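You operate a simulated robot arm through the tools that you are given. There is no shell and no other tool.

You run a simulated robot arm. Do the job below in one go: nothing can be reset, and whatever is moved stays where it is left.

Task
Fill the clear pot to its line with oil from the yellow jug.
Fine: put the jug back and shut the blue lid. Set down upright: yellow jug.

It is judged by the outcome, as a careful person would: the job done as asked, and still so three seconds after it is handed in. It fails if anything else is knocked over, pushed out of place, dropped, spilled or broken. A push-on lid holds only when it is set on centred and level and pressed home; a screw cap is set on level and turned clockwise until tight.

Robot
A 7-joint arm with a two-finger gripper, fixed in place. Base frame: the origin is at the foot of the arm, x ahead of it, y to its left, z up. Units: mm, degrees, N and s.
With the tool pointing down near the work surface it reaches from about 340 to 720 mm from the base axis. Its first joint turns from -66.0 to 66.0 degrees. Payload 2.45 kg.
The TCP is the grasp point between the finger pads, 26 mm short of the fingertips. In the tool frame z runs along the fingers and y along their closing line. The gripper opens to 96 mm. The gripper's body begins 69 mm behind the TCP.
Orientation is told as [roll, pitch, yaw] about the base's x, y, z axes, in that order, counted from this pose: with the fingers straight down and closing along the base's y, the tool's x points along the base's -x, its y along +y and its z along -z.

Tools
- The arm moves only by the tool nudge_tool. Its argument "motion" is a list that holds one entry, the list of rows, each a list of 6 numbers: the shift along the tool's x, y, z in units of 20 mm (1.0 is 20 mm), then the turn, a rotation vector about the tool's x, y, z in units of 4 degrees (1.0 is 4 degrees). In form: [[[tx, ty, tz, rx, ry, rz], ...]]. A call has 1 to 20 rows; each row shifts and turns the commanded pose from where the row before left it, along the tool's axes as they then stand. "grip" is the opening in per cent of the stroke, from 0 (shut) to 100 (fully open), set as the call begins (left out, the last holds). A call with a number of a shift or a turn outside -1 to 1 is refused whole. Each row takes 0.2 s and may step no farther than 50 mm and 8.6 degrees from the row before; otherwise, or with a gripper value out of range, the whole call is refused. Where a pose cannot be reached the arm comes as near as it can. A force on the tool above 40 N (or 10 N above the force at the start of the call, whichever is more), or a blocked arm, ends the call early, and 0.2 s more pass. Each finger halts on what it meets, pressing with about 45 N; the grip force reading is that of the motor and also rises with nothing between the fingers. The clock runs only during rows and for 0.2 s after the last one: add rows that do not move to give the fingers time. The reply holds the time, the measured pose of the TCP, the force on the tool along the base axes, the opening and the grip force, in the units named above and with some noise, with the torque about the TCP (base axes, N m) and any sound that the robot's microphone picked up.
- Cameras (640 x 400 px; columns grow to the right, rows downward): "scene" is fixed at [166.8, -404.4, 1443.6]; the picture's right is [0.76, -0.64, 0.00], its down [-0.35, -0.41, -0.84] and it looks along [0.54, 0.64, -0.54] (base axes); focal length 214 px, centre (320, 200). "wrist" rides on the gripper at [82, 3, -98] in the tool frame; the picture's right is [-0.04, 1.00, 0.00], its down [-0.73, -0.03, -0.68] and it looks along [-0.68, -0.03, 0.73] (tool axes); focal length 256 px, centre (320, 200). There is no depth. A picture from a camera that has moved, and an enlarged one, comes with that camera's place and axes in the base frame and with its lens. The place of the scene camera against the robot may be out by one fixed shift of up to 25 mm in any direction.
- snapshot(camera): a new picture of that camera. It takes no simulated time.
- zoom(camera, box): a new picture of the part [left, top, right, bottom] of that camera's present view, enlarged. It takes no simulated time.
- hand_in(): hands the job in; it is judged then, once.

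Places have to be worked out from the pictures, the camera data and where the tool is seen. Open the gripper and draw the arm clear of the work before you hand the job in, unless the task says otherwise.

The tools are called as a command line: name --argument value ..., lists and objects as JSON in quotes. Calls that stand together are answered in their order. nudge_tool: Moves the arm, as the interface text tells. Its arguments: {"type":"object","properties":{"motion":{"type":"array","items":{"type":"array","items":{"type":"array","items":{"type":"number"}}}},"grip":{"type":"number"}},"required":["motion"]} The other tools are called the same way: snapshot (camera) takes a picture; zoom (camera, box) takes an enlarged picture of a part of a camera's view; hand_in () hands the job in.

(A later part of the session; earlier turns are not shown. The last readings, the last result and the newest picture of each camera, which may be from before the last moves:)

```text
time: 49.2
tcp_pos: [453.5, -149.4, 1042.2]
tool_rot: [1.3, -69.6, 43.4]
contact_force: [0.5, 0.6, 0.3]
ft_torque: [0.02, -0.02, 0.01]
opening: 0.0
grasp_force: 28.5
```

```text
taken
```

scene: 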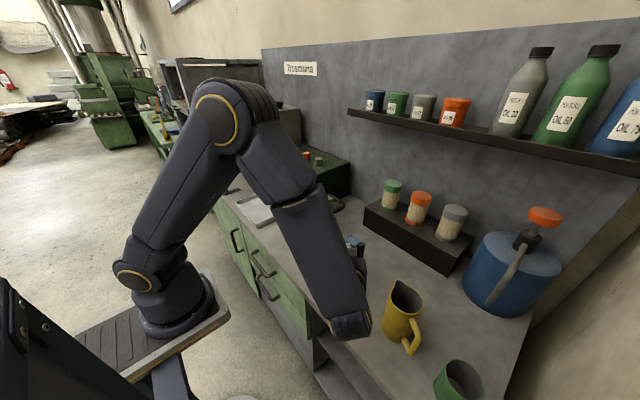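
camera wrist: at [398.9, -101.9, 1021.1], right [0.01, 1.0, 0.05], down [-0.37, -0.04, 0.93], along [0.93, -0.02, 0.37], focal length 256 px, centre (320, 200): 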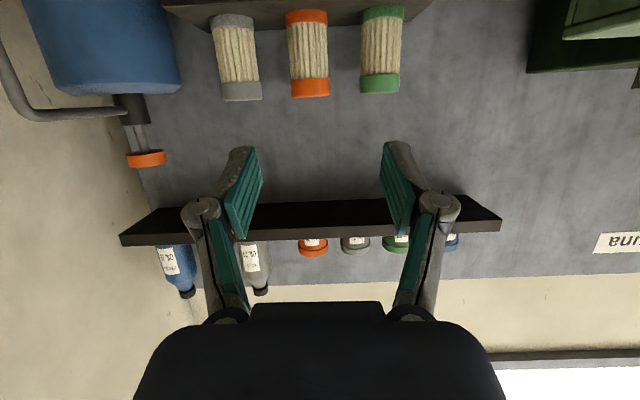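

Clear of everything. I'll descend in front of the pot to just below lid-rim height, then use the low wrist view to see the rim.

nudge_tool --motion '[[[0.847, 0, 0.325, 0, 0, 0], [0.847, 0, 0.325, 0, 0, 0], [0.847, 0, 0.325, 0, 0, 0], [0.847, 0, 0.325, 0, 0, 0], [0.847, 0, 0.325, 0, 0, 0], [0.847, 0, 0.325, 0, 0, 0], [0.847, 0, 0.325, 0, 0, 0], [0, 0, 0, 0, 0, 0]]]'

snapshot --camera "wrist"

zoom --camera "scene" --box '[270, 190, 430, 330]'

```text
time: 51.0
tcp_pos: [453.3, -148.5, 916.3]
tool_rot: [1.2, -69.6, 43.3]
contact_force: [-0.4, -0.3, -0.9]
ft_torque: [-0.01, 0.02, 0.01]
opening: 0.0
grasp_force: 28.4
```

```text
taken
camera wrist: at [366.1, -231.4, 872.5], right [-0.69, 0.72, 0.05], down [-0.25, -0.29, 0.92], along [0.68, 0.63, 0.38], focal length 256 px, centre (320, 200)
```

wrist: 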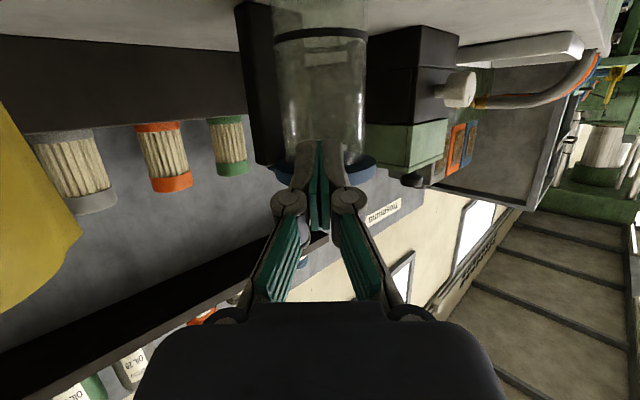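

```text
2.86 times, centred on (350, 260) of scene
camera zoom: at [166.8, -404.4, 1443.6], right [0.76, -0.64, 0.0], down [-0.35, -0.41, -0.84], along [0.54, 0.64, -0.54], focal length 613 px, centre (234, 29)
```

zoom: 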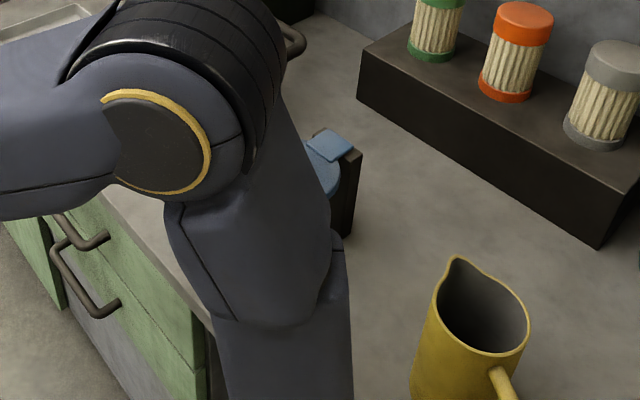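

Zoom in on the fingertips and lid rim in this low (upside-down) view.

zoom --camera "wrist" --box '[250, 90, 400, 220]'

zoom --camera "wrist" --box '[230, 0, 410, 130]'

```text
3.08 times, centred on (325, 155) of wrist
camera zoom: at [366.1, -231.4, 872.5], right [-0.69, 0.72, 0.05], down [-0.25, -0.29, 0.92], along [0.68, 0.63, 0.38], focal length 788 px, centre (305, 338)
```

zoom: 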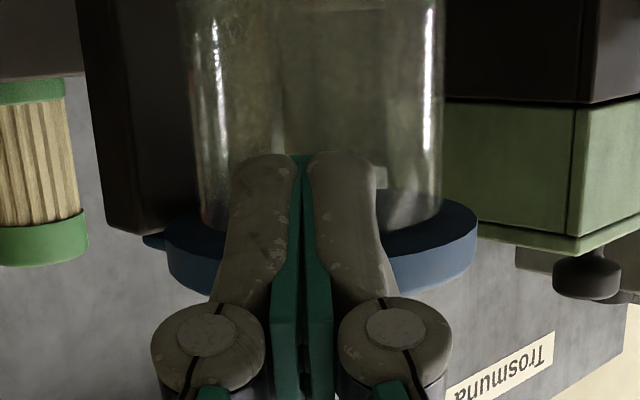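

```text
3.08 times, centred on (320, 65) of wrist
camera zoom: at [366.1, -231.4, 872.5], right [-0.69, 0.72, 0.05], down [-0.25, -0.29, 0.92], along [0.68, 0.63, 0.38], focal length 788 px, centre (320, 615)
```

zoom: 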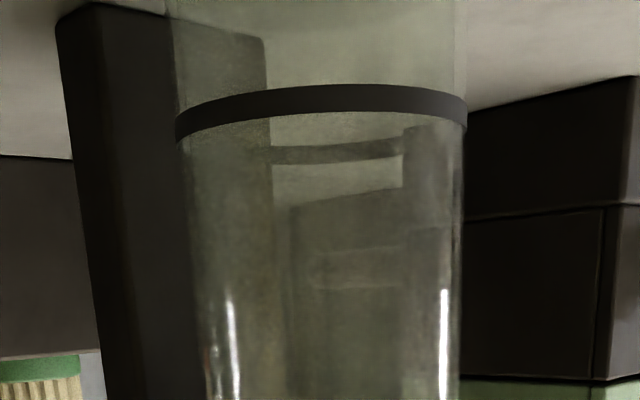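

Lid underside reads at z ≈ 932, glass radius ≈ 37, lid radius ≈ 46, so the overhang is about 9 mm. I'll slide the tips in 41 mm horizontally (tip corner at z ≈ 919), ending about 6 mm under the rim.

nudge_tool --motion '[[[-0.3, 0, 0.8, 0, 0, 0], [-0.22, 0, 0.575, 0, 0, 0], [-0.11, 0, 0.29, 0, 0, 0], [-0.1, 0, 0.25, 0, 0, 0], [0, 0, 0, 0, 0, 0]]]'

zoom --camera "wrist" --box '[230, 90, 410, 220]'

```text
time: 52.2
tcp_pos: [483.3, -118.5, 914.9]
tool_rot: [1.5, -69.6, 43.3]
contact_force: [0.4, -0.4, 0.2]
ft_torque: [0.01, -0.01, 0.0]
opening: 0.1
grasp_force: 28.1
```

```text
3.08 times, centred on (320, 155) of wrist
camera zoom: at [395.6, -201.6, 872.2], right [-0.69, 0.72, 0.05], down [-0.25, -0.29, 0.92], along [0.68, 0.63, 0.38], focal length 788 px, centre (320, 338)
```

zoom: 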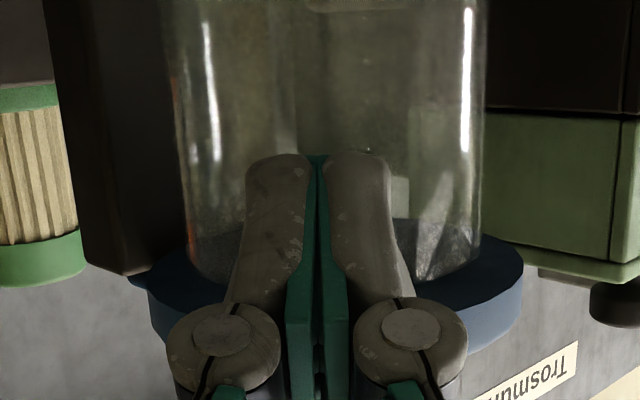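

No contact with the glass. Now I lift vertically in small steps until the rim is picked up.

nudge_tool --motion '[[[-0.234, 0, -0.087, 0, 0, 0], [-0.234, 0, -0.087, 0, 0, 0], [-0.234, 0, -0.087, 0, 0, 0], [0, 0, 0, 0, 0, 0]]]'

nudge_tool --motion '[[[-0.234, 0, -0.087, 0, 0, 0], [-0.234, 0, -0.087, 0, 0, 0], [0, 0, 0, 0, 0, 0]]]'

zoom --camera "wrist" --box '[230, 90, 410, 220]'

zoom --camera "scene" --box '[290, 200, 400, 290]'

```text
time: 53.2
tcp_pos: [484.4, -118.5, 929.3]
tool_rot: [1.3, -69.7, 43.2]
contact_force: [-0.2, 0.1, -1.0]
ft_torque: [0.02, 0.02, -0.02]
opening: 0.3
grasp_force: 29.2
```

```text
time: 54.0
tcp_pos: [483.1, -118.2, 940.7]
tool_rot: [1.4, -69.6, 43.2]
contact_force: [0.0, 0.3, -0.3]
ft_torque: [0.0, 0.01, -0.01]
opening: 0.1
grasp_force: 29.0
```

```text
3.08 times, centred on (320, 155) of wrist
camera zoom: at [395.5, -201.8, 898.7], right [-0.69, 0.72, 0.05], down [-0.25, -0.29, 0.92], along [0.68, 0.63, 0.38], focal length 788 px, centre (320, 338)
```

zoom: 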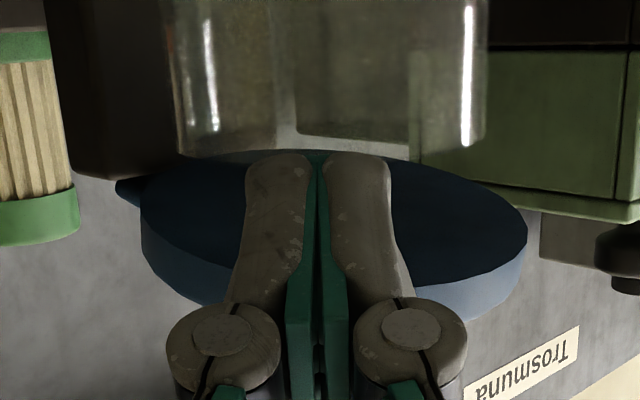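

```text
4.44 times, centred on (345, 245) of scene
camera zoom: at [166.8, -404.4, 1443.6], right [0.76, -0.64, 0.0], down [-0.35, -0.41, -0.84], along [0.54, 0.64, -0.54], focal length 953 px, centre (209, 0)
```

zoom: 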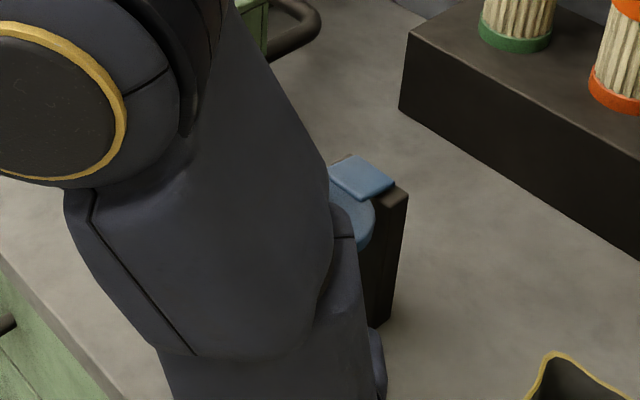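

The lid rim is riding up on the fingertips (a few degrees open) with almost no force. I continue lifting while moving slightly +x to keep the fingers under it.

nudge_tool --motion '[[[-0.428, -0.092, -0.053, 0, 0, 0], [-0.428, -0.092, -0.053, 0, 0, 0], [-0.428, -0.092, -0.053, 0, 0, 0], [0, 0, 0, 0, 0, 0]]]'

snapshot --camera "wrist"

```text
time: 55.0
tcp_pos: [491.0, -118.4, 967.2]
tool_rot: [1.4, -69.7, 43.2]
contact_force: [0.3, 0.4, -0.8]
ft_torque: [0.01, 0.01, 0.01]
opening: 0.0
grasp_force: 28.6
```

```text
taken
camera wrist: at [403.7, -201.4, 924.2], right [-0.69, 0.72, 0.05], down [-0.25, -0.29, 0.92], along [0.68, 0.63, 0.38], focal length 256 px, centre (320, 200)
```

wrist: 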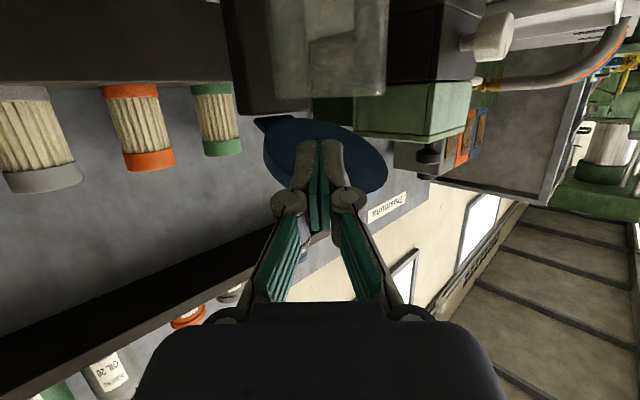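

The fingertips are now above the glass with the lid about 20° open. I'll carry it further up and toward the hinge.

nudge_tool --motion '[[[-0.65, -0.153, 0.297, 0, 0, 0], [-0.65, -0.153, 0.297, 0, 0, 0], [-0.65, -0.153, 0.297, 0, 0, 0], [0, 0, 0, 0, 0, 0]]]'

nudge_tool --motion '[[[-0.367, -0.2, 0.273, 0, 0, 0], [-0.367, -0.2, 0.273, 0, 0, 0], [-0.367, -0.2, 0.273, 0, 0, 0], [0, 0, 0, 0, 0, 0]]]'

snapshot --camera "wrist"

zoom --camera "scene" --box '[290, 180, 420, 290]'

```text
time: 56.0
tcp_pos: [519.3, -104.0, 996.9]
tool_rot: [1.4, -69.5, 43.3]
contact_force: [-1.7, 0.0, 0.5]
ft_torque: [0.0, -0.02, 0.04]
opening: 0.4
grasp_force: 28.8
```

```text
time: 57.0
tcp_pos: [544.1, -97.8, 1011.5]
tool_rot: [1.4, -69.7, 43.2]
contact_force: [-1.0, -0.1, 1.2]
ft_torque: [-0.01, 0.02, 0.01]
opening: 0.3
grasp_force: 29.0
```

```text
taken
camera wrist: at [456.3, -180.5, 968.9], right [-0.69, 0.72, 0.05], down [-0.25, -0.29, 0.92], along [0.68, 0.63, 0.38], focal length 256 px, centre (320, 200)
```

wrist: 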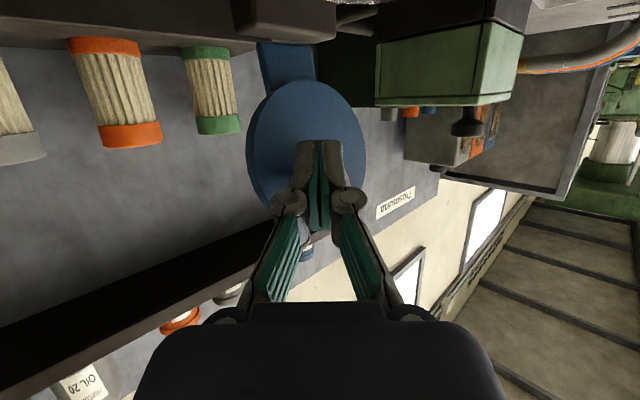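

```text
3.64 times, centred on (355, 235) of scene
camera zoom: at [166.8, -404.4, 1443.6], right [0.76, -0.64, 0.0], down [-0.35, -0.41, -0.84], along [0.54, 0.64, -0.54], focal length 780 px, centre (193, 73)
```

zoom: 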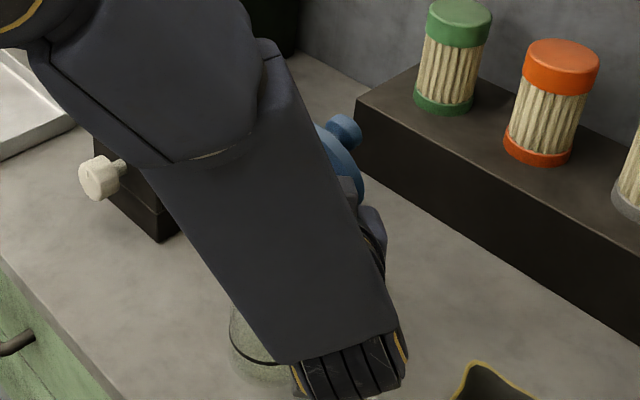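

The lid is around 70° open. I continue pushing toward +x slowly until past vertical.

nudge_tool --motion '[[[-0.046, -0.184, 0.238, 0, 0, 0], [-0.046, -0.184, 0.238, 0, 0, 0], [-0.046, -0.184, 0.238, 0, 0, 0], [-0.046, -0.184, 0.238, 0, 0, 0], [0, 0, 0, 0, 0, 0]]]'

snapshot --camera "wrist"

zoom --camera "scene" --box '[290, 180, 420, 290]'

```text
time: 58.2
tcp_pos: [569.3, -94.2, 1007.2]
tool_rot: [1.4, -69.6, 43.2]
contact_force: [0.6, -0.5, 0.3]
ft_torque: [-0.02, 0.03, 0.0]
opening: 0.2
grasp_force: 28.6
```

```text
taken
camera wrist: at [480.9, -176.9, 964.6], right [-0.69, 0.72, 0.05], down [-0.25, -0.29, 0.92], along [0.68, 0.63, 0.38], focal length 256 px, centre (320, 200)
```

wrist: 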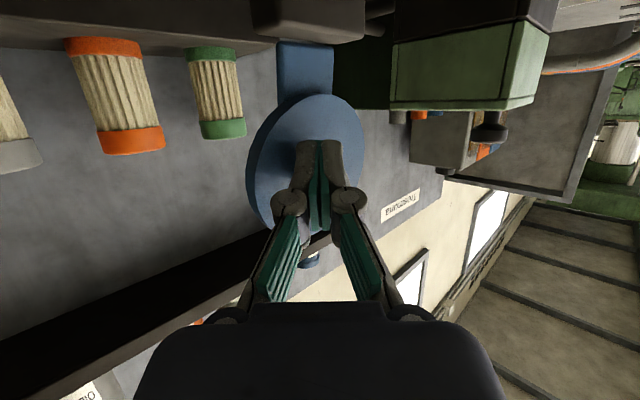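

```text
3.64 times, centred on (355, 235) of scene
camera zoom: at [166.8, -404.4, 1443.6], right [0.76, -0.64, 0.0], down [-0.35, -0.41, -0.84], along [0.54, 0.64, -0.54], focal length 780 px, centre (193, 73)
```

zoom: 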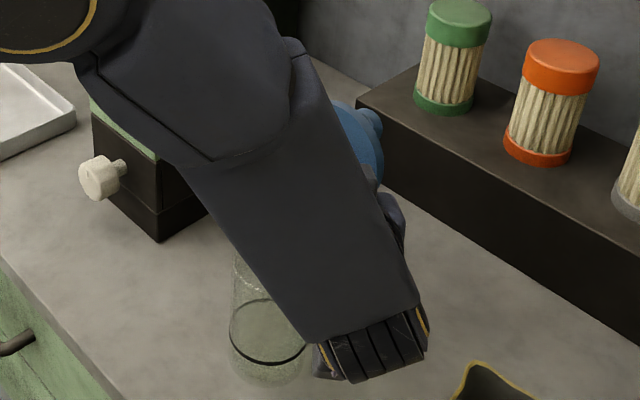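

The force has dropped to zero, so the lid may already lean past vertical. I'll push 10 mm further and watch for a stop.

nudge_tool --motion '[[[-0.046, -0.184, 0.238, 0, 0, 0], [-0.046, -0.184, 0.238, 0, 0, 0], [0, 0, 0, 0, 0, 0]]]'

nudge_tool --motion '[[[0.02, 0.1, -0.15, 0, 0, 0], [0.15, 0.18, -0.4, 0, 0, 0], [0, 0, 0, 0, 0, 0]]]'

snapshot --camera "wrist"

```text
time: 59.0
tcp_pos: [581.0, -93.2, 1004.9]
tool_rot: [1.4, -69.7, 43.2]
contact_force: [-0.4, -0.5, 0.3]
ft_torque: [-0.05, 0.0, 0.02]
opening: 0.1
grasp_force: 27.9
```

```text
time: 59.8
tcp_pos: [567.2, -96.6, 1006.5]
tool_rot: [1.3, -69.6, 43.3]
contact_force: [0.0, -0.1, 0.9]
ft_torque: [0.03, 0.01, -0.01]
opening: 0.0
grasp_force: 28.1
```

```text
taken
camera wrist: at [480.4, -179.5, 963.6], right [-0.69, 0.72, 0.05], down [-0.25, -0.29, 0.92], along [0.68, 0.63, 0.38], focal length 256 px, centre (320, 200)
```

wrist: 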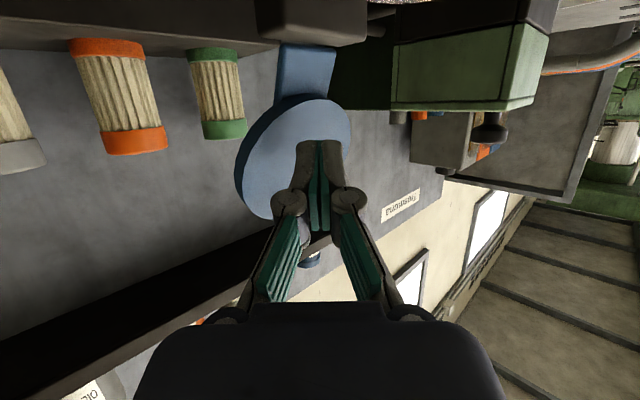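

The lid now leans away from the fingers and stays. I'll retreat along the approach direction and look at it from the scene camera.

nudge_tool --motion '[[[0.0, 0, -0.98, 0, 0, 0], [0.0, 0, -0.98, 0, 0, 0], [0.0, 0, -0.98, 0, 0, 0], [0.0, 0, -0.98, 0, 0, 0], [0.0, 0, -0.98, 0, 0, 0], [-0.5, -0.7, -0.5, 0, 0, 0], [-0.5, -0.7, -0.5, 0, 0, 0], [-0.5, -0.7, -0.5, 0, 0, 0], [0, 0, 0, 0, 0, 0]]]'

snapshot --camera "scene"

zoom --camera "scene" --box '[290, 180, 420, 300]'

```text
time: 61.8
tcp_pos: [521.1, -203.4, 1079.0]
tool_rot: [1.4, -69.6, 43.2]
contact_force: [-0.1, -0.2, 0.6]
ft_torque: [0.05, 0.01, -0.03]
opening: 0.1
grasp_force: 28.4
```

```text
taken
```

scene: 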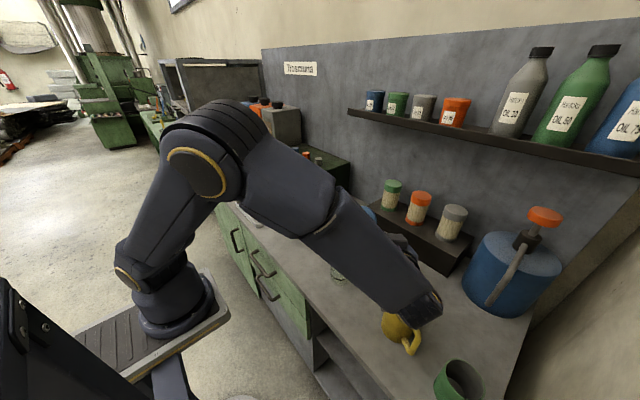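

```text
3.33 times, centred on (355, 240) of scene
camera zoom: at [166.8, -404.4, 1443.6], right [0.76, -0.64, 0.0], down [-0.35, -0.41, -0.84], along [0.54, 0.64, -0.54], focal length 715 px, centre (203, 67)
```

zoom: 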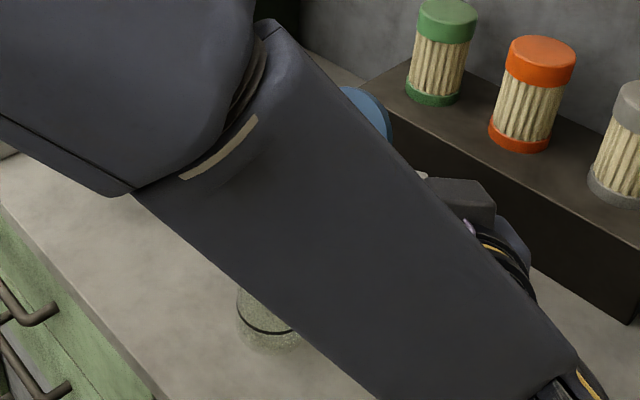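

The lid seems open behind the arm. Next I reorient for the jug: turn in yaw to about -33° (square to the jug's handle plane), pitch about -60°, with the gripper open.

nudge_tool --motion '[[[0, 0, 0, 0.937, 0, 0.349], [0, 0, 0, 0.937, 0, 0.349], [0, 0, 0, 0.937, 0, 0.349], [0, 0, 0, 0.937, 0, 0.349], [0, 0, 0, 0.937, 0, 0.349], [0, 0, 0, 0.937, 0, 0.349], [0, 0, 0, 0.937, 0, 0.349], [0, 0, 0, 0.937, 0, 0.349], [0, 0, 0, 0.937, 0, 0.349], [0, 0, 0, 0.937, 0, 0.349], [0, 0, 0, 0.937, 0, 0.349], [0, 0, 0, 0.937, 0, 0.349], [0, 0, 0, 0.937, 0, 0.349], [0, 0, 0, 0.937, 0, 0.349], [0, 0, 0, 0.937, 0, 0.349], [0, 0, 0, 0.937, 0, 0.349], [0, 0, 0, 0.937, 0, 0.349], [0, 0, 0, 0.937, 0, 0.349], [0, 0, 0, 0.937, 0, 0.349], [0, 0, 0, 0.35, 1, 0]]]' --grip 100

nudge_tool --motion '[[[0, 0, 0, 0, 1, 0], [0, 0, 0, 0, 0.4, 0], [0, 0, 0, 0, 0, 0]]]'

snapshot --camera "scene"

snapshot --camera "wrist"

```text
time: 66.0
tcp_pos: [507.7, -225.3, 1081.3]
tool_rot: [-0.8, -65.1, -32.3]
contact_force: [-0.4, 0.1, 0.4]
ft_torque: [0.0, 0.0, -0.01]
opening: 95.9
grasp_force: 0.1
out of reach, approached as far as the arm can: row 17, 18, 19
```

```text
time: 66.8
tcp_pos: [507.3, -223.3, 1081.5]
tool_rot: [-0.7, -59.5, -32.3]
contact_force: [-0.2, 0.0, 0.0]
ft_torque: [-0.02, 0.0, 0.02]
opening: 95.7
grasp_force: 0.1
```

```text
taken
```

scene: 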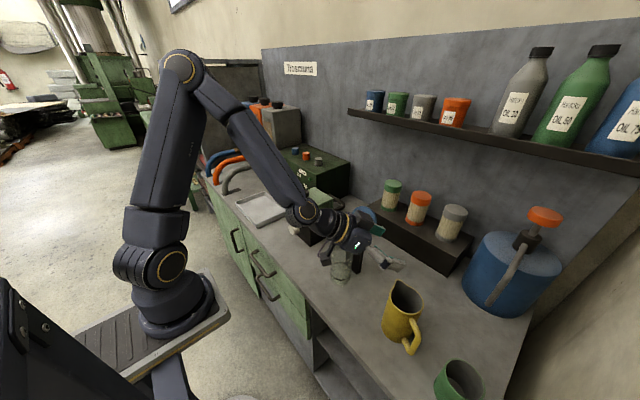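

```text
taken
camera wrist: at [403.5, -154.1, 1060.7], right [0.56, 0.83, 0.03], down [-0.19, 0.1, 0.98], along [0.81, -0.55, 0.21], focal length 256 px, centre (320, 200)
```

wrist: 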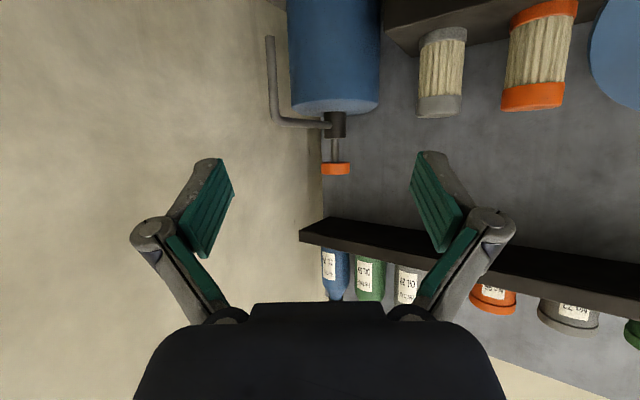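

Lid open is visible at the right. I'll go to a staging spot in front of the jug (on the robot's side), first down to z ≈ 970 and check alignment.

nudge_tool --motion '[[[0.013, -0.72, -0.02, 0, 0, 0], [0.013, -0.72, -0.02, 0, 0, 0], [0.013, -0.72, -0.02, 0, 0, 0], [0.776, 0, 0.457, 0, 0, 0], [0.776, 0, 0.457, 0, 0, 0], [0.776, 0, 0.457, 0, 0, 0], [0.776, 0, 0.457, 0, 0, 0], [0.776, 0, 0.457, 0, 0, 0], [0, 0, 0, 0, 0, 0]]]'

snapshot --camera "wrist"

zoom --camera "scene" --box '[290, 190, 480, 370]'

```text
time: 68.8
tcp_pos: [481.1, -259.8, 991.2]
tool_rot: [-0.7, -59.5, -32.3]
contact_force: [-0.2, 0.4, 0.2]
ft_torque: [0.01, 0.02, -0.03]
opening: 96.1
grasp_force: 0.1
```

```text
taken
camera wrist: at [378.4, -189.9, 970.4], right [0.56, 0.83, 0.03], down [-0.19, 0.1, 0.98], along [0.81, -0.55, 0.21], focal length 256 px, centre (320, 200)
```

wrist: 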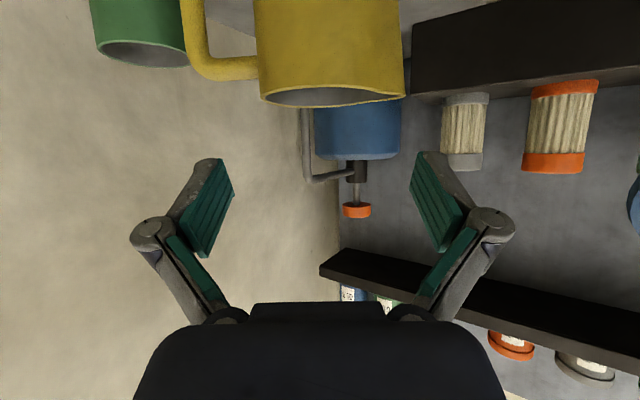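

```text
2.22 times, centred on (385, 280) of scene
camera zoom: at [166.8, -404.4, 1443.6], right [0.76, -0.64, 0.0], down [-0.35, -0.41, -0.84], along [0.54, 0.64, -0.54], focal length 477 px, centre (176, 22)
```

zoom: 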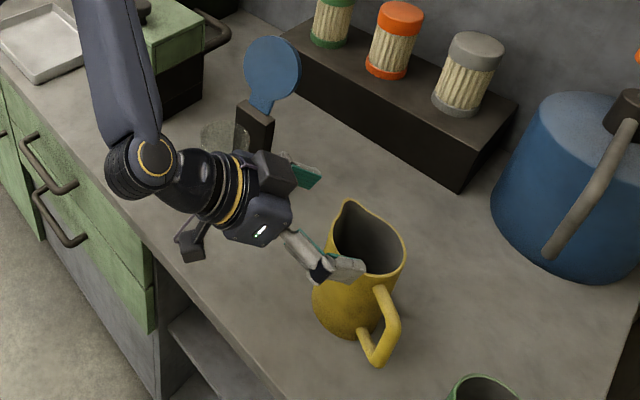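

The lid stands open by itself. I'll zoom to measure the jug's position and width relative to the fingers.

zoom --camera "wrist" --box '[160, 0, 440, 130]'

zoom --camera "scene" --box '[350, 260, 450, 370]'

```text
2.29 times, centred on (300, 65) of wrist
camera zoom: at [378.4, -189.9, 970.4], right [0.56, 0.83, 0.03], down [-0.19, 0.1, 0.98], along [0.81, -0.55, 0.21], focal length 585 px, centre (366, 509)
```

zoom: 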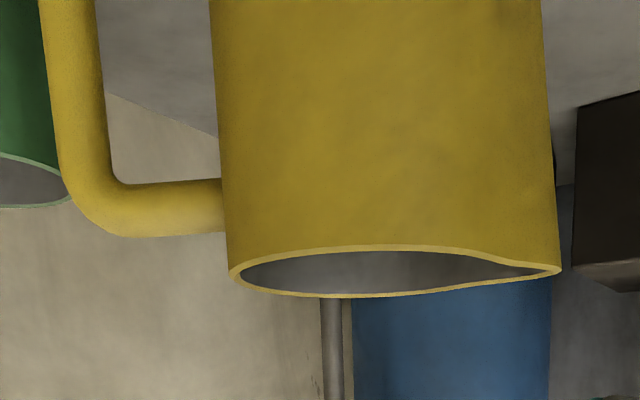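

```text
3.64 times, centred on (400, 315) of scene
camera zoom: at [166.8, -404.4, 1443.6], right [0.76, -0.64, 0.0], down [-0.35, -0.41, -0.84], along [0.54, 0.64, -0.54], focal length 780 px, centre (29, -218)
```

zoom: 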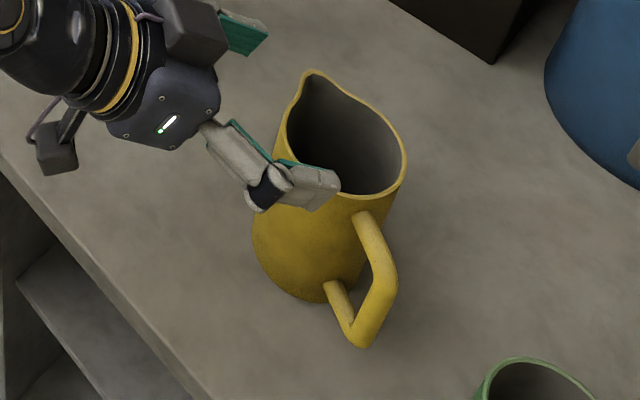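

Lateral alignment is within about 1–2 mm; the jug is about 83–89 mm wide along the closing line versus 96 mm opening. I'll nudge sideways by 1 mm and descend to the staging height, with fingertips still just short of the jug.

nudge_tool --motion '[[[0.72, 0.05, 0.425, 0, 0, 0], [0.72, 0, 0.425, 0, 0, 0], [0.72, 0, 0.425, 0, 0, 0], [0.72, 0, 0.425, 0, 0, 0], [0.72, 0, 0.425, 0, 0, 0], [0, 0, 0, 0, 0, 0]]]'

snapshot --camera "wrist"

zoom --camera "scene" --box '[350, 260, 450, 370]'

```text
time: 70.2
tcp_pos: [482.9, -259.3, 950.1]
tool_rot: [-0.6, -59.5, -32.3]
contact_force: [0.4, 0.7, 0.0]
ft_torque: [0.01, 0.0, 0.02]
opening: 95.9
grasp_force: 0.1
out of reach, approached as far as the arm can: row 3, 4, 5
```

```text
taken
camera wrist: at [379.3, -189.9, 929.5], right [0.56, 0.83, 0.03], down [-0.19, 0.1, 0.98], along [0.81, -0.55, 0.21], focal length 256 px, centre (320, 200)
```

wrist: 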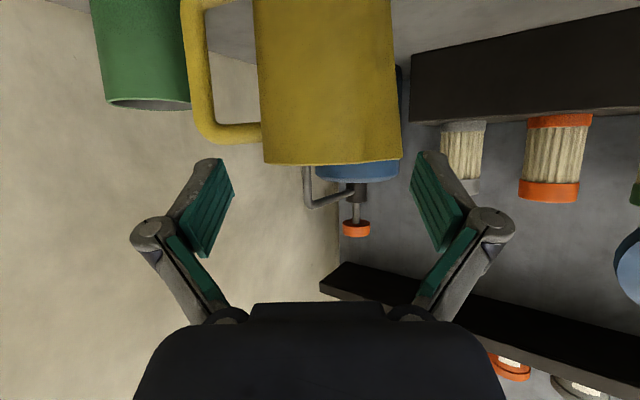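

```text
3.64 times, centred on (400, 315) of scene
camera zoom: at [166.8, -404.4, 1443.6], right [0.76, -0.64, 0.0], down [-0.35, -0.41, -0.84], along [0.54, 0.64, -0.54], focal length 780 px, centre (29, -218)
```

zoom: 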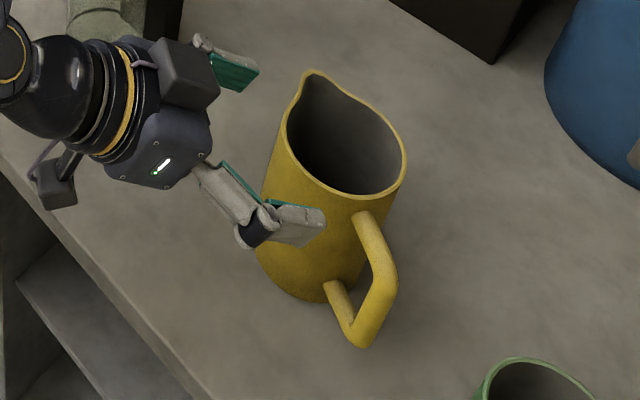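

The pitch -59° pose can't go lower here because of the arm's fold limit. I'll ease the pitch to about -52° and step down to a stage a bit nearer the jug.

nudge_tool --motion '[[[0, 0, 0, 0.15, 0.95, 0], [0, 0, 0, 0, 0.95, 0], [0.3, 0, 0.46, 0, 0, 0], [0.3, 0, 0.46, 0, 0, 0], [0.3, 0, 0.46, 0, 0, 0], [0.46, 0, 0.7, 0, 0, 0], [0, 0, 0, 0, 0, 0]]]'

snapshot --camera "wrist"

zoom --camera "scene" --box '[350, 260, 450, 370]'

```text
time: 71.8
tcp_pos: [495.1, -268.7, 901.9]
tool_rot: [-0.9, -51.8, -32.5]
contact_force: [-0.4, 0.0, 0.1]
ft_torque: [0.03, 0.0, -0.02]
opening: 96.1
grasp_force: 0.0
```

```text
taken
camera wrist: at [391.1, -196.2, 897.7], right [0.57, 0.82, 0.02], down [-0.08, 0.03, 1.0], along [0.82, -0.57, 0.08], focal length 256 px, centre (320, 200)
```

wrist: 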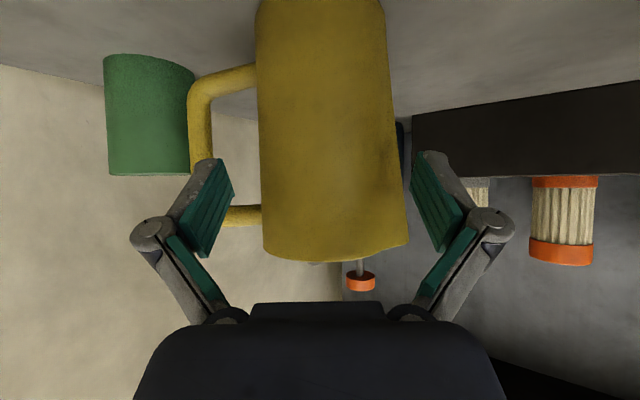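

```text
3.64 times, centred on (400, 315) of scene
camera zoom: at [166.8, -404.4, 1443.6], right [0.76, -0.64, 0.0], down [-0.35, -0.41, -0.84], along [0.54, 0.64, -0.54], focal length 780 px, centre (29, -218)
```

zoom: 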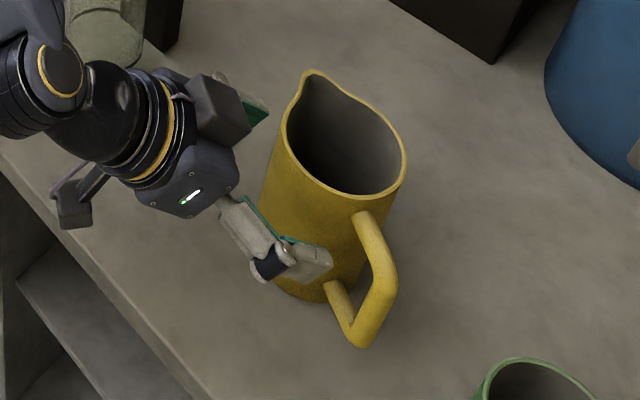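

The view is well framed: the handle loop opens on the left where one finger must pass. I'll zoom to measure edges at grip height precisely.

zoom --camera "wrist" --box '[180, 50, 420, 210]'

```text
2.50 times, centred on (300, 130) of wrist
camera zoom: at [391.1, -196.2, 897.7], right [0.57, 0.82, 0.02], down [-0.08, 0.03, 1.0], along [0.82, -0.57, 0.08], focal length 640 px, centre (370, 375)
```

zoom: 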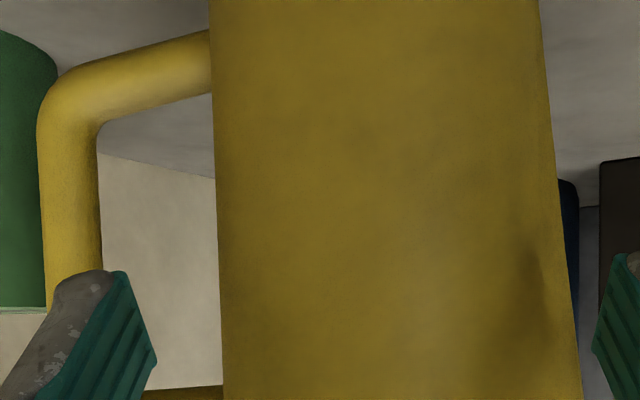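

At grip height the jug spans -38 to +47 mm about the camera centre, so I shift 3.8 mm in +tool-y, then advance 47 mm along the fingers, with one finger passing through the handle loop.

nudge_tool --motion '[[[0, 0.19, 0, 0, 0, 0], [0, 0, 0.5, 0, 0, 0], [0, 0, 0.5, 0, 0, 0], [0, 0, 0, 0, 0, 0]]]'

zoom --camera "wrist" --box '[120, 0, 520, 260]'

```text
time: 72.8
tcp_pos: [510.0, -273.2, 888.3]
tool_rot: [-1.1, -51.8, -32.5]
contact_force: [-0.2, -0.8, 0.3]
ft_torque: [0.0, 0.0, 0.0]
opening: 96.1
grasp_force: 0.0
```

```text
1.54 times, centred on (320, 130) of wrist
camera zoom: at [406.4, -202.3, 885.5], right [0.57, 0.82, 0.02], down [-0.08, 0.03, 1.0], along [0.82, -0.57, 0.08], focal length 394 px, centre (320, 308)
```

zoom: 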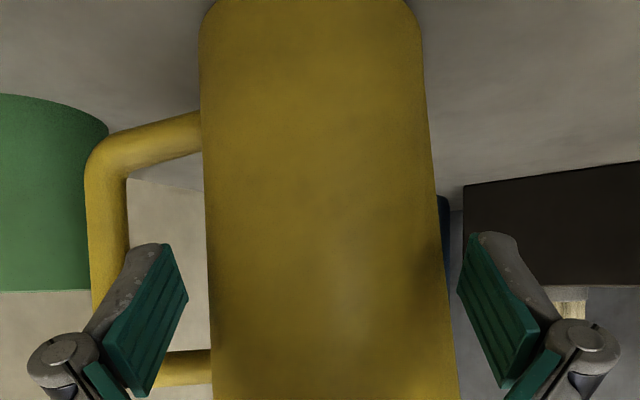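

Well centred on both sides. I continue the remaining 27 mm.

nudge_tool --motion '[[[0, 0, 0.45, 0, 0, 0], [0, 0, 0.45, 0, 0, 0], [0, 0, 0.45, 0, 0, 0], [0, 0, 0, 0, 0, 0]]]'

zoom --camera "wrist" --box '[120, 0, 520, 260]'

zoom --camera "scene" --box '[350, 260, 450, 370]'

```text
time: 73.8
tcp_pos: [529.3, -285.2, 872.6]
tool_rot: [-1.1, -51.8, -32.5]
contact_force: [0.4, 0.4, 0.4]
ft_torque: [0.01, 0.0, 0.03]
opening: 95.9
grasp_force: 0.0
```

```text
1.54 times, centred on (320, 130) of wrist
camera zoom: at [425.0, -213.4, 868.9], right [0.57, 0.82, 0.02], down [-0.08, 0.03, 1.0], along [0.82, -0.57, 0.08], focal length 394 px, centre (320, 308)
```

zoom: 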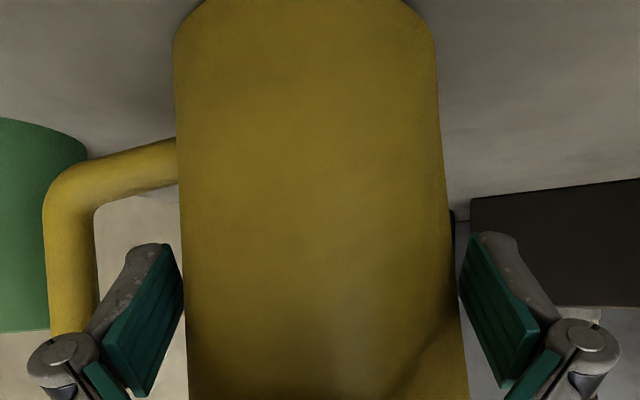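

```text
3.64 times, centred on (400, 315) of scene
camera zoom: at [166.8, -404.4, 1443.6], right [0.76, -0.64, 0.0], down [-0.35, -0.41, -0.84], along [0.54, 0.64, -0.54], focal length 780 px, centre (29, -218)
```

zoom: 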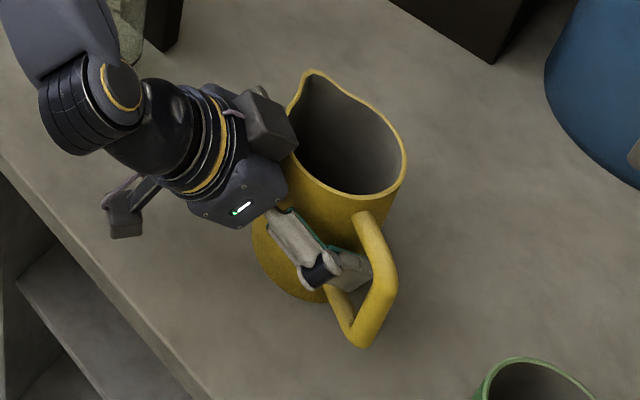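

In position with no contact forces. I close the gripper on the jug body.

nudge_tool --motion '[[[0, 0, 0, 0, 0, 0], [0, 0, 0, 0, 0, 0], [0, 0, 0, 0, 0, 0], [0, 0, 0, 0, 0, 0]]]' --grip 55

zoom --camera "wrist" --box '[120, 0, 520, 260]'

zoom --camera "scene" --box '[350, 260, 450, 370]'

```text
time: 74.8
tcp_pos: [528.4, -285.0, 872.8]
tool_rot: [-1.2, -51.9, -32.5]
contact_force: [-4.1, 0.2, 5.5]
ft_torque: [-0.1, 0.23, -0.02]
opening: 79.1
grasp_force: 44.9
```

```text
1.54 times, centred on (320, 130) of wrist
camera zoom: at [424.7, -213.5, 869.3], right [0.57, 0.82, 0.02], down [-0.08, 0.03, 1.0], along [0.82, -0.57, 0.08], focal length 394 px, centre (320, 308)
```

zoom: 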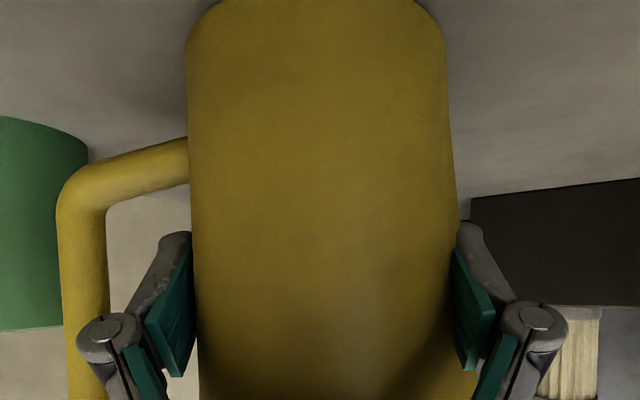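

```text
3.64 times, centred on (400, 315) of scene
camera zoom: at [166.6, -404.3, 1443.7], right [0.76, -0.64, 0.0], down [-0.35, -0.41, -0.84], along [0.54, 0.64, -0.54], focal length 780 px, centre (29, -218)
```

zoom: 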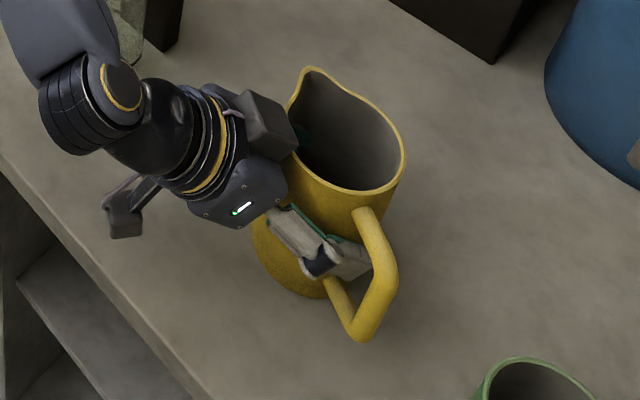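

Gripped at 79 mm with 45 N. I'll lift slowly by 15 mm and read the weight.

nudge_tool --motion '[[[-0.197, 0, -0.154, 0, 0, 0], [-0.197, 0, -0.154, 0, 0, 0], [-0.197, 0, -0.154, 0, 0, 0], [0, 0, 0, 0, 0, 0], [0, 0, 0, 0, 0, 0]]]'

zoom --camera "scene" --box '[350, 250, 450, 370]'

zoom --camera "wrist" --box '[120, 0, 520, 260]'

```text
time: 76.0
tcp_pos: [528.7, -285.8, 889.2]
tool_rot: [-1.1, -52.0, -32.5]
contact_force: [-0.2, 0.0, -3.6]
ft_torque: [0.06, 0.02, 0.04]
opening: 79.3
grasp_force: 44.6
```

```text
3.33 times, centred on (400, 310) of scene
camera zoom: at [166.9, -404.4, 1443.6], right [0.76, -0.64, 0.0], down [-0.35, -0.41, -0.84], along [0.54, 0.64, -0.54], focal length 715 px, centre (53, -167)
```

zoom: 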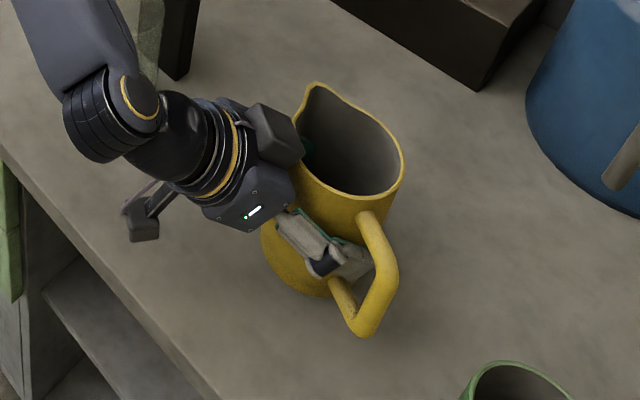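

```text
1.54 times, centred on (320, 130) of wrist
camera zoom: at [424.7, -214.2, 884.9], right [0.57, 0.82, 0.02], down [-0.08, 0.03, 1.0], along [0.82, -0.57, 0.08], focal length 394 px, centre (320, 308)
```

zoom: 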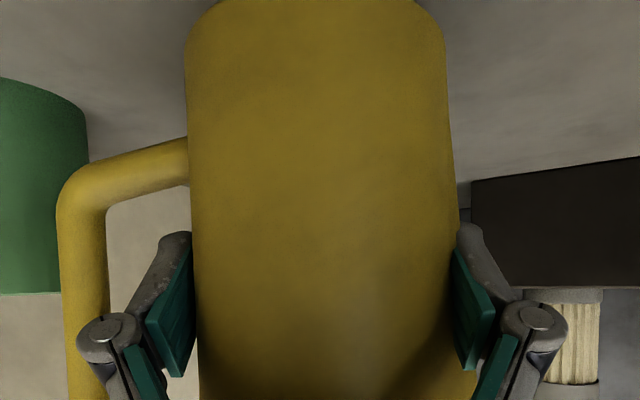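

The jug hangs steady with 3.6 N of weight (jug plus oil). I'll raise it 96 mm, upright, then turn in yaw to 0° so the spout faces the pot (+y).

nudge_tool --motion '[[[-0.5, 0, -0.39, 0, 0, 0], [-0.7, 0, -0.547, 0, 0, 0], [-0.7, 0, -0.547, 0, 0, 0], [-0.7, 0, -0.547, 0, 0, 0], [-0.7, 0, -0.547, 0, 0, 0], [-0.5, 0, -0.39, 0, 0, 0], [0, 0, 0, 0, 0, 0]]]'

nudge_tool --motion '[[[0, 0, 0, -0.788, 0, -0.616], [0, 0, 0, -0.788, 0, -0.616], [0, 0, 0, -0.788, 0, -0.616], [0, 0, 0, -0.788, 0, -0.616], [0, 0, 0, -0.788, 0, -0.616], [0, 0, 0, -0.788, 0, -0.616], [0, 0, 0, -0.788, 0, -0.616], [0, 0, 0, -0.788, 0, -0.616], [0, 0, 0, 0, 0, 0]]]'

snapshot --camera "scene"

```text
time: 77.6
tcp_pos: [530.4, -285.8, 984.6]
tool_rot: [-1.0, -51.8, -32.4]
contact_force: [0.3, -0.5, -3.6]
ft_torque: [0.07, -0.03, -0.03]
opening: 79.3
grasp_force: 45.5
```

```text
time: 79.6
tcp_pos: [529.2, -285.0, 985.1]
tool_rot: [-0.9, -51.5, -0.6]
contact_force: [0.6, -1.2, -4.5]
ft_torque: [0.03, 0.04, 0.0]
opening: 79.1
grasp_force: 44.6
```

```text
taken
```

scene: 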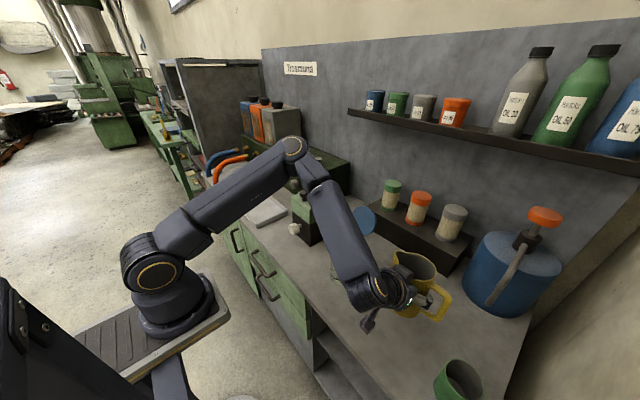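

Turned. I'll zoom at the jug to see whether the oil surface shows inside, and at the pot.

zoom --camera "scene" --box '[370, 240, 460, 330]'

zoom --camera "scene" --box '[310, 190, 410, 300]'

```text
4.44 times, centred on (415, 285) of scene
camera zoom: at [166.9, -404.4, 1443.6], right [0.76, -0.64, 0.0], down [-0.35, -0.41, -0.84], along [0.54, 0.64, -0.54], focal length 953 px, centre (-102, -178)
```

zoom: 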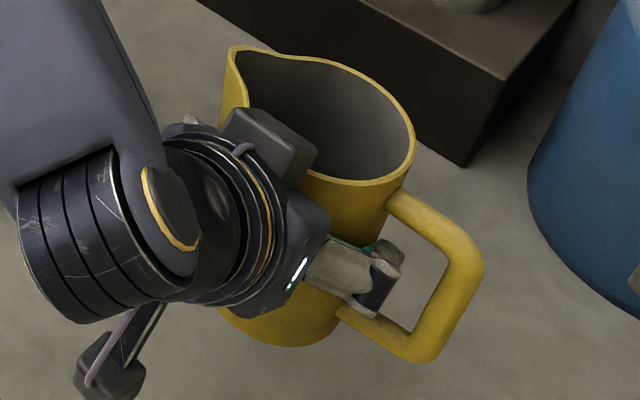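

```text
3.64 times, centred on (360, 245) of scene
camera zoom: at [166.9, -404.4, 1443.6], right [0.76, -0.64, 0.0], down [-0.35, -0.41, -0.84], along [0.54, 0.64, -0.54], focal length 780 px, centre (174, 36)
```

zoom: 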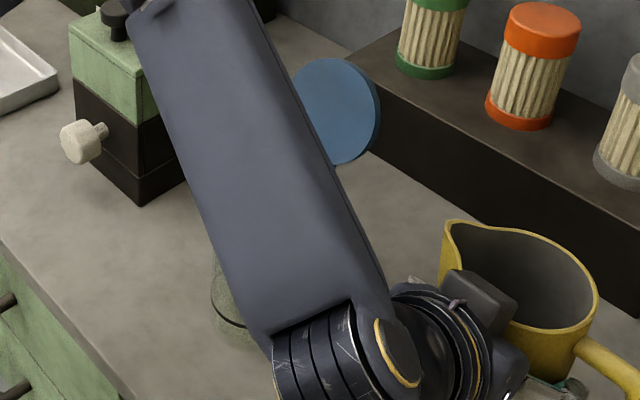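

Oil isn't visible from here, so I'll meter by tilt, weight and the pot view. I move the upright jug 100 mm toward the pot.

nudge_tool --motion '[[[0.03, 0.6, -0.04, 0, 0, 0], [0.03, 0.9, -0.04, 0, 0, 0], [0.03, 1.0, -0.04, 0, 0, 0], [0.03, 1.0, -0.04, 0, 0, 0], [0.03, 0.9, -0.04, 0, 0, 0], [0.03, 0.6, -0.04, 0, 0, 0], [0, 0, 0, 0, 0, 0]]]'

snapshot --camera "scene"

snapshot --camera "wrist"

```text
time: 81.2
tcp_pos: [525.9, -184.2, 984.2]
tool_rot: [-0.8, -51.7, -0.7]
contact_force: [-0.6, 0.1, -2.9]
ft_torque: [0.0, -0.01, -0.03]
opening: 79.3
grasp_force: 45.0
```

```text
taken
```

scene: 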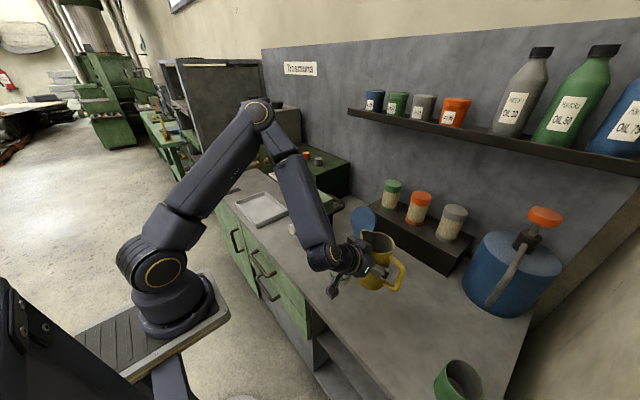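

```text
taken
camera wrist: at [399.5, -179.3, 981.0], right [0.05, 1.0, 0.02], down [-0.08, -0.02, 1.0], along [1.0, -0.05, 0.08], focal length 256 px, centre (320, 200)
```

wrist: 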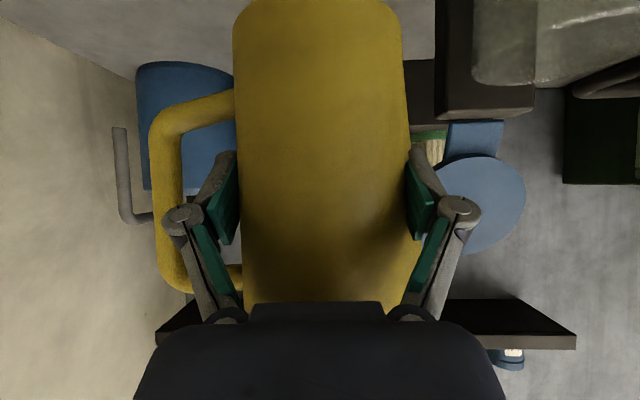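

All steady: about 3.6 N total, so at most roughly 0.2–0.3 L of oil, and pouring shouldn't start before about 60° of tilt. I'll tilt 56° about the horizontal x axis, in place, toward the pot.

nudge_tool --motion '[[[0, 0, 0, 0.616, 0, -0.788], [0, 0, 0, 0.616, 0, -0.788], [0, 0, 0, 0.616, 0, -0.788], [0, 0, 0, 0.616, 0, -0.788], [0, 0, 0, 0.616, 0, -0.788], [0, 0, 0, 0.616, 0, -0.788], [0, 0, 0, 0.616, 0, -0.788], [0, 0, 0, 0, 0, 0]]]'

snapshot --camera "scene"

snapshot --camera "wrist"

```text
time: 83.0
tcp_pos: [524.9, -185.4, 984.3]
tool_rot: [-41.2, -43.3, 29.9]
contact_force: [0.9, -1.1, -4.0]
ft_torque: [0.05, 0.02, 0.02]
opening: 79.1
grasp_force: 45.4
```

```text
taken
```

scene: 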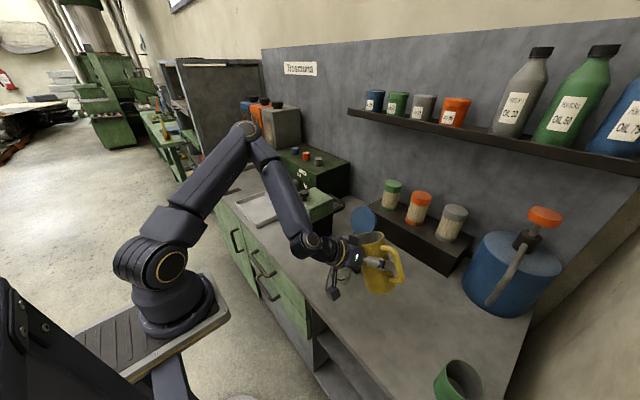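

```text
taken
camera wrist: at [399.1, -182.6, 979.9], right [0.04, 0.89, -0.45], down [-0.07, 0.45, 0.89], along [1.0, -0.01, 0.08], focal length 256 px, centre (320, 200)
```

wrist: 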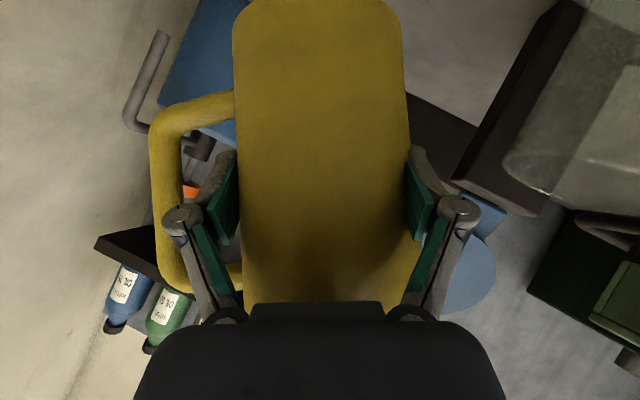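

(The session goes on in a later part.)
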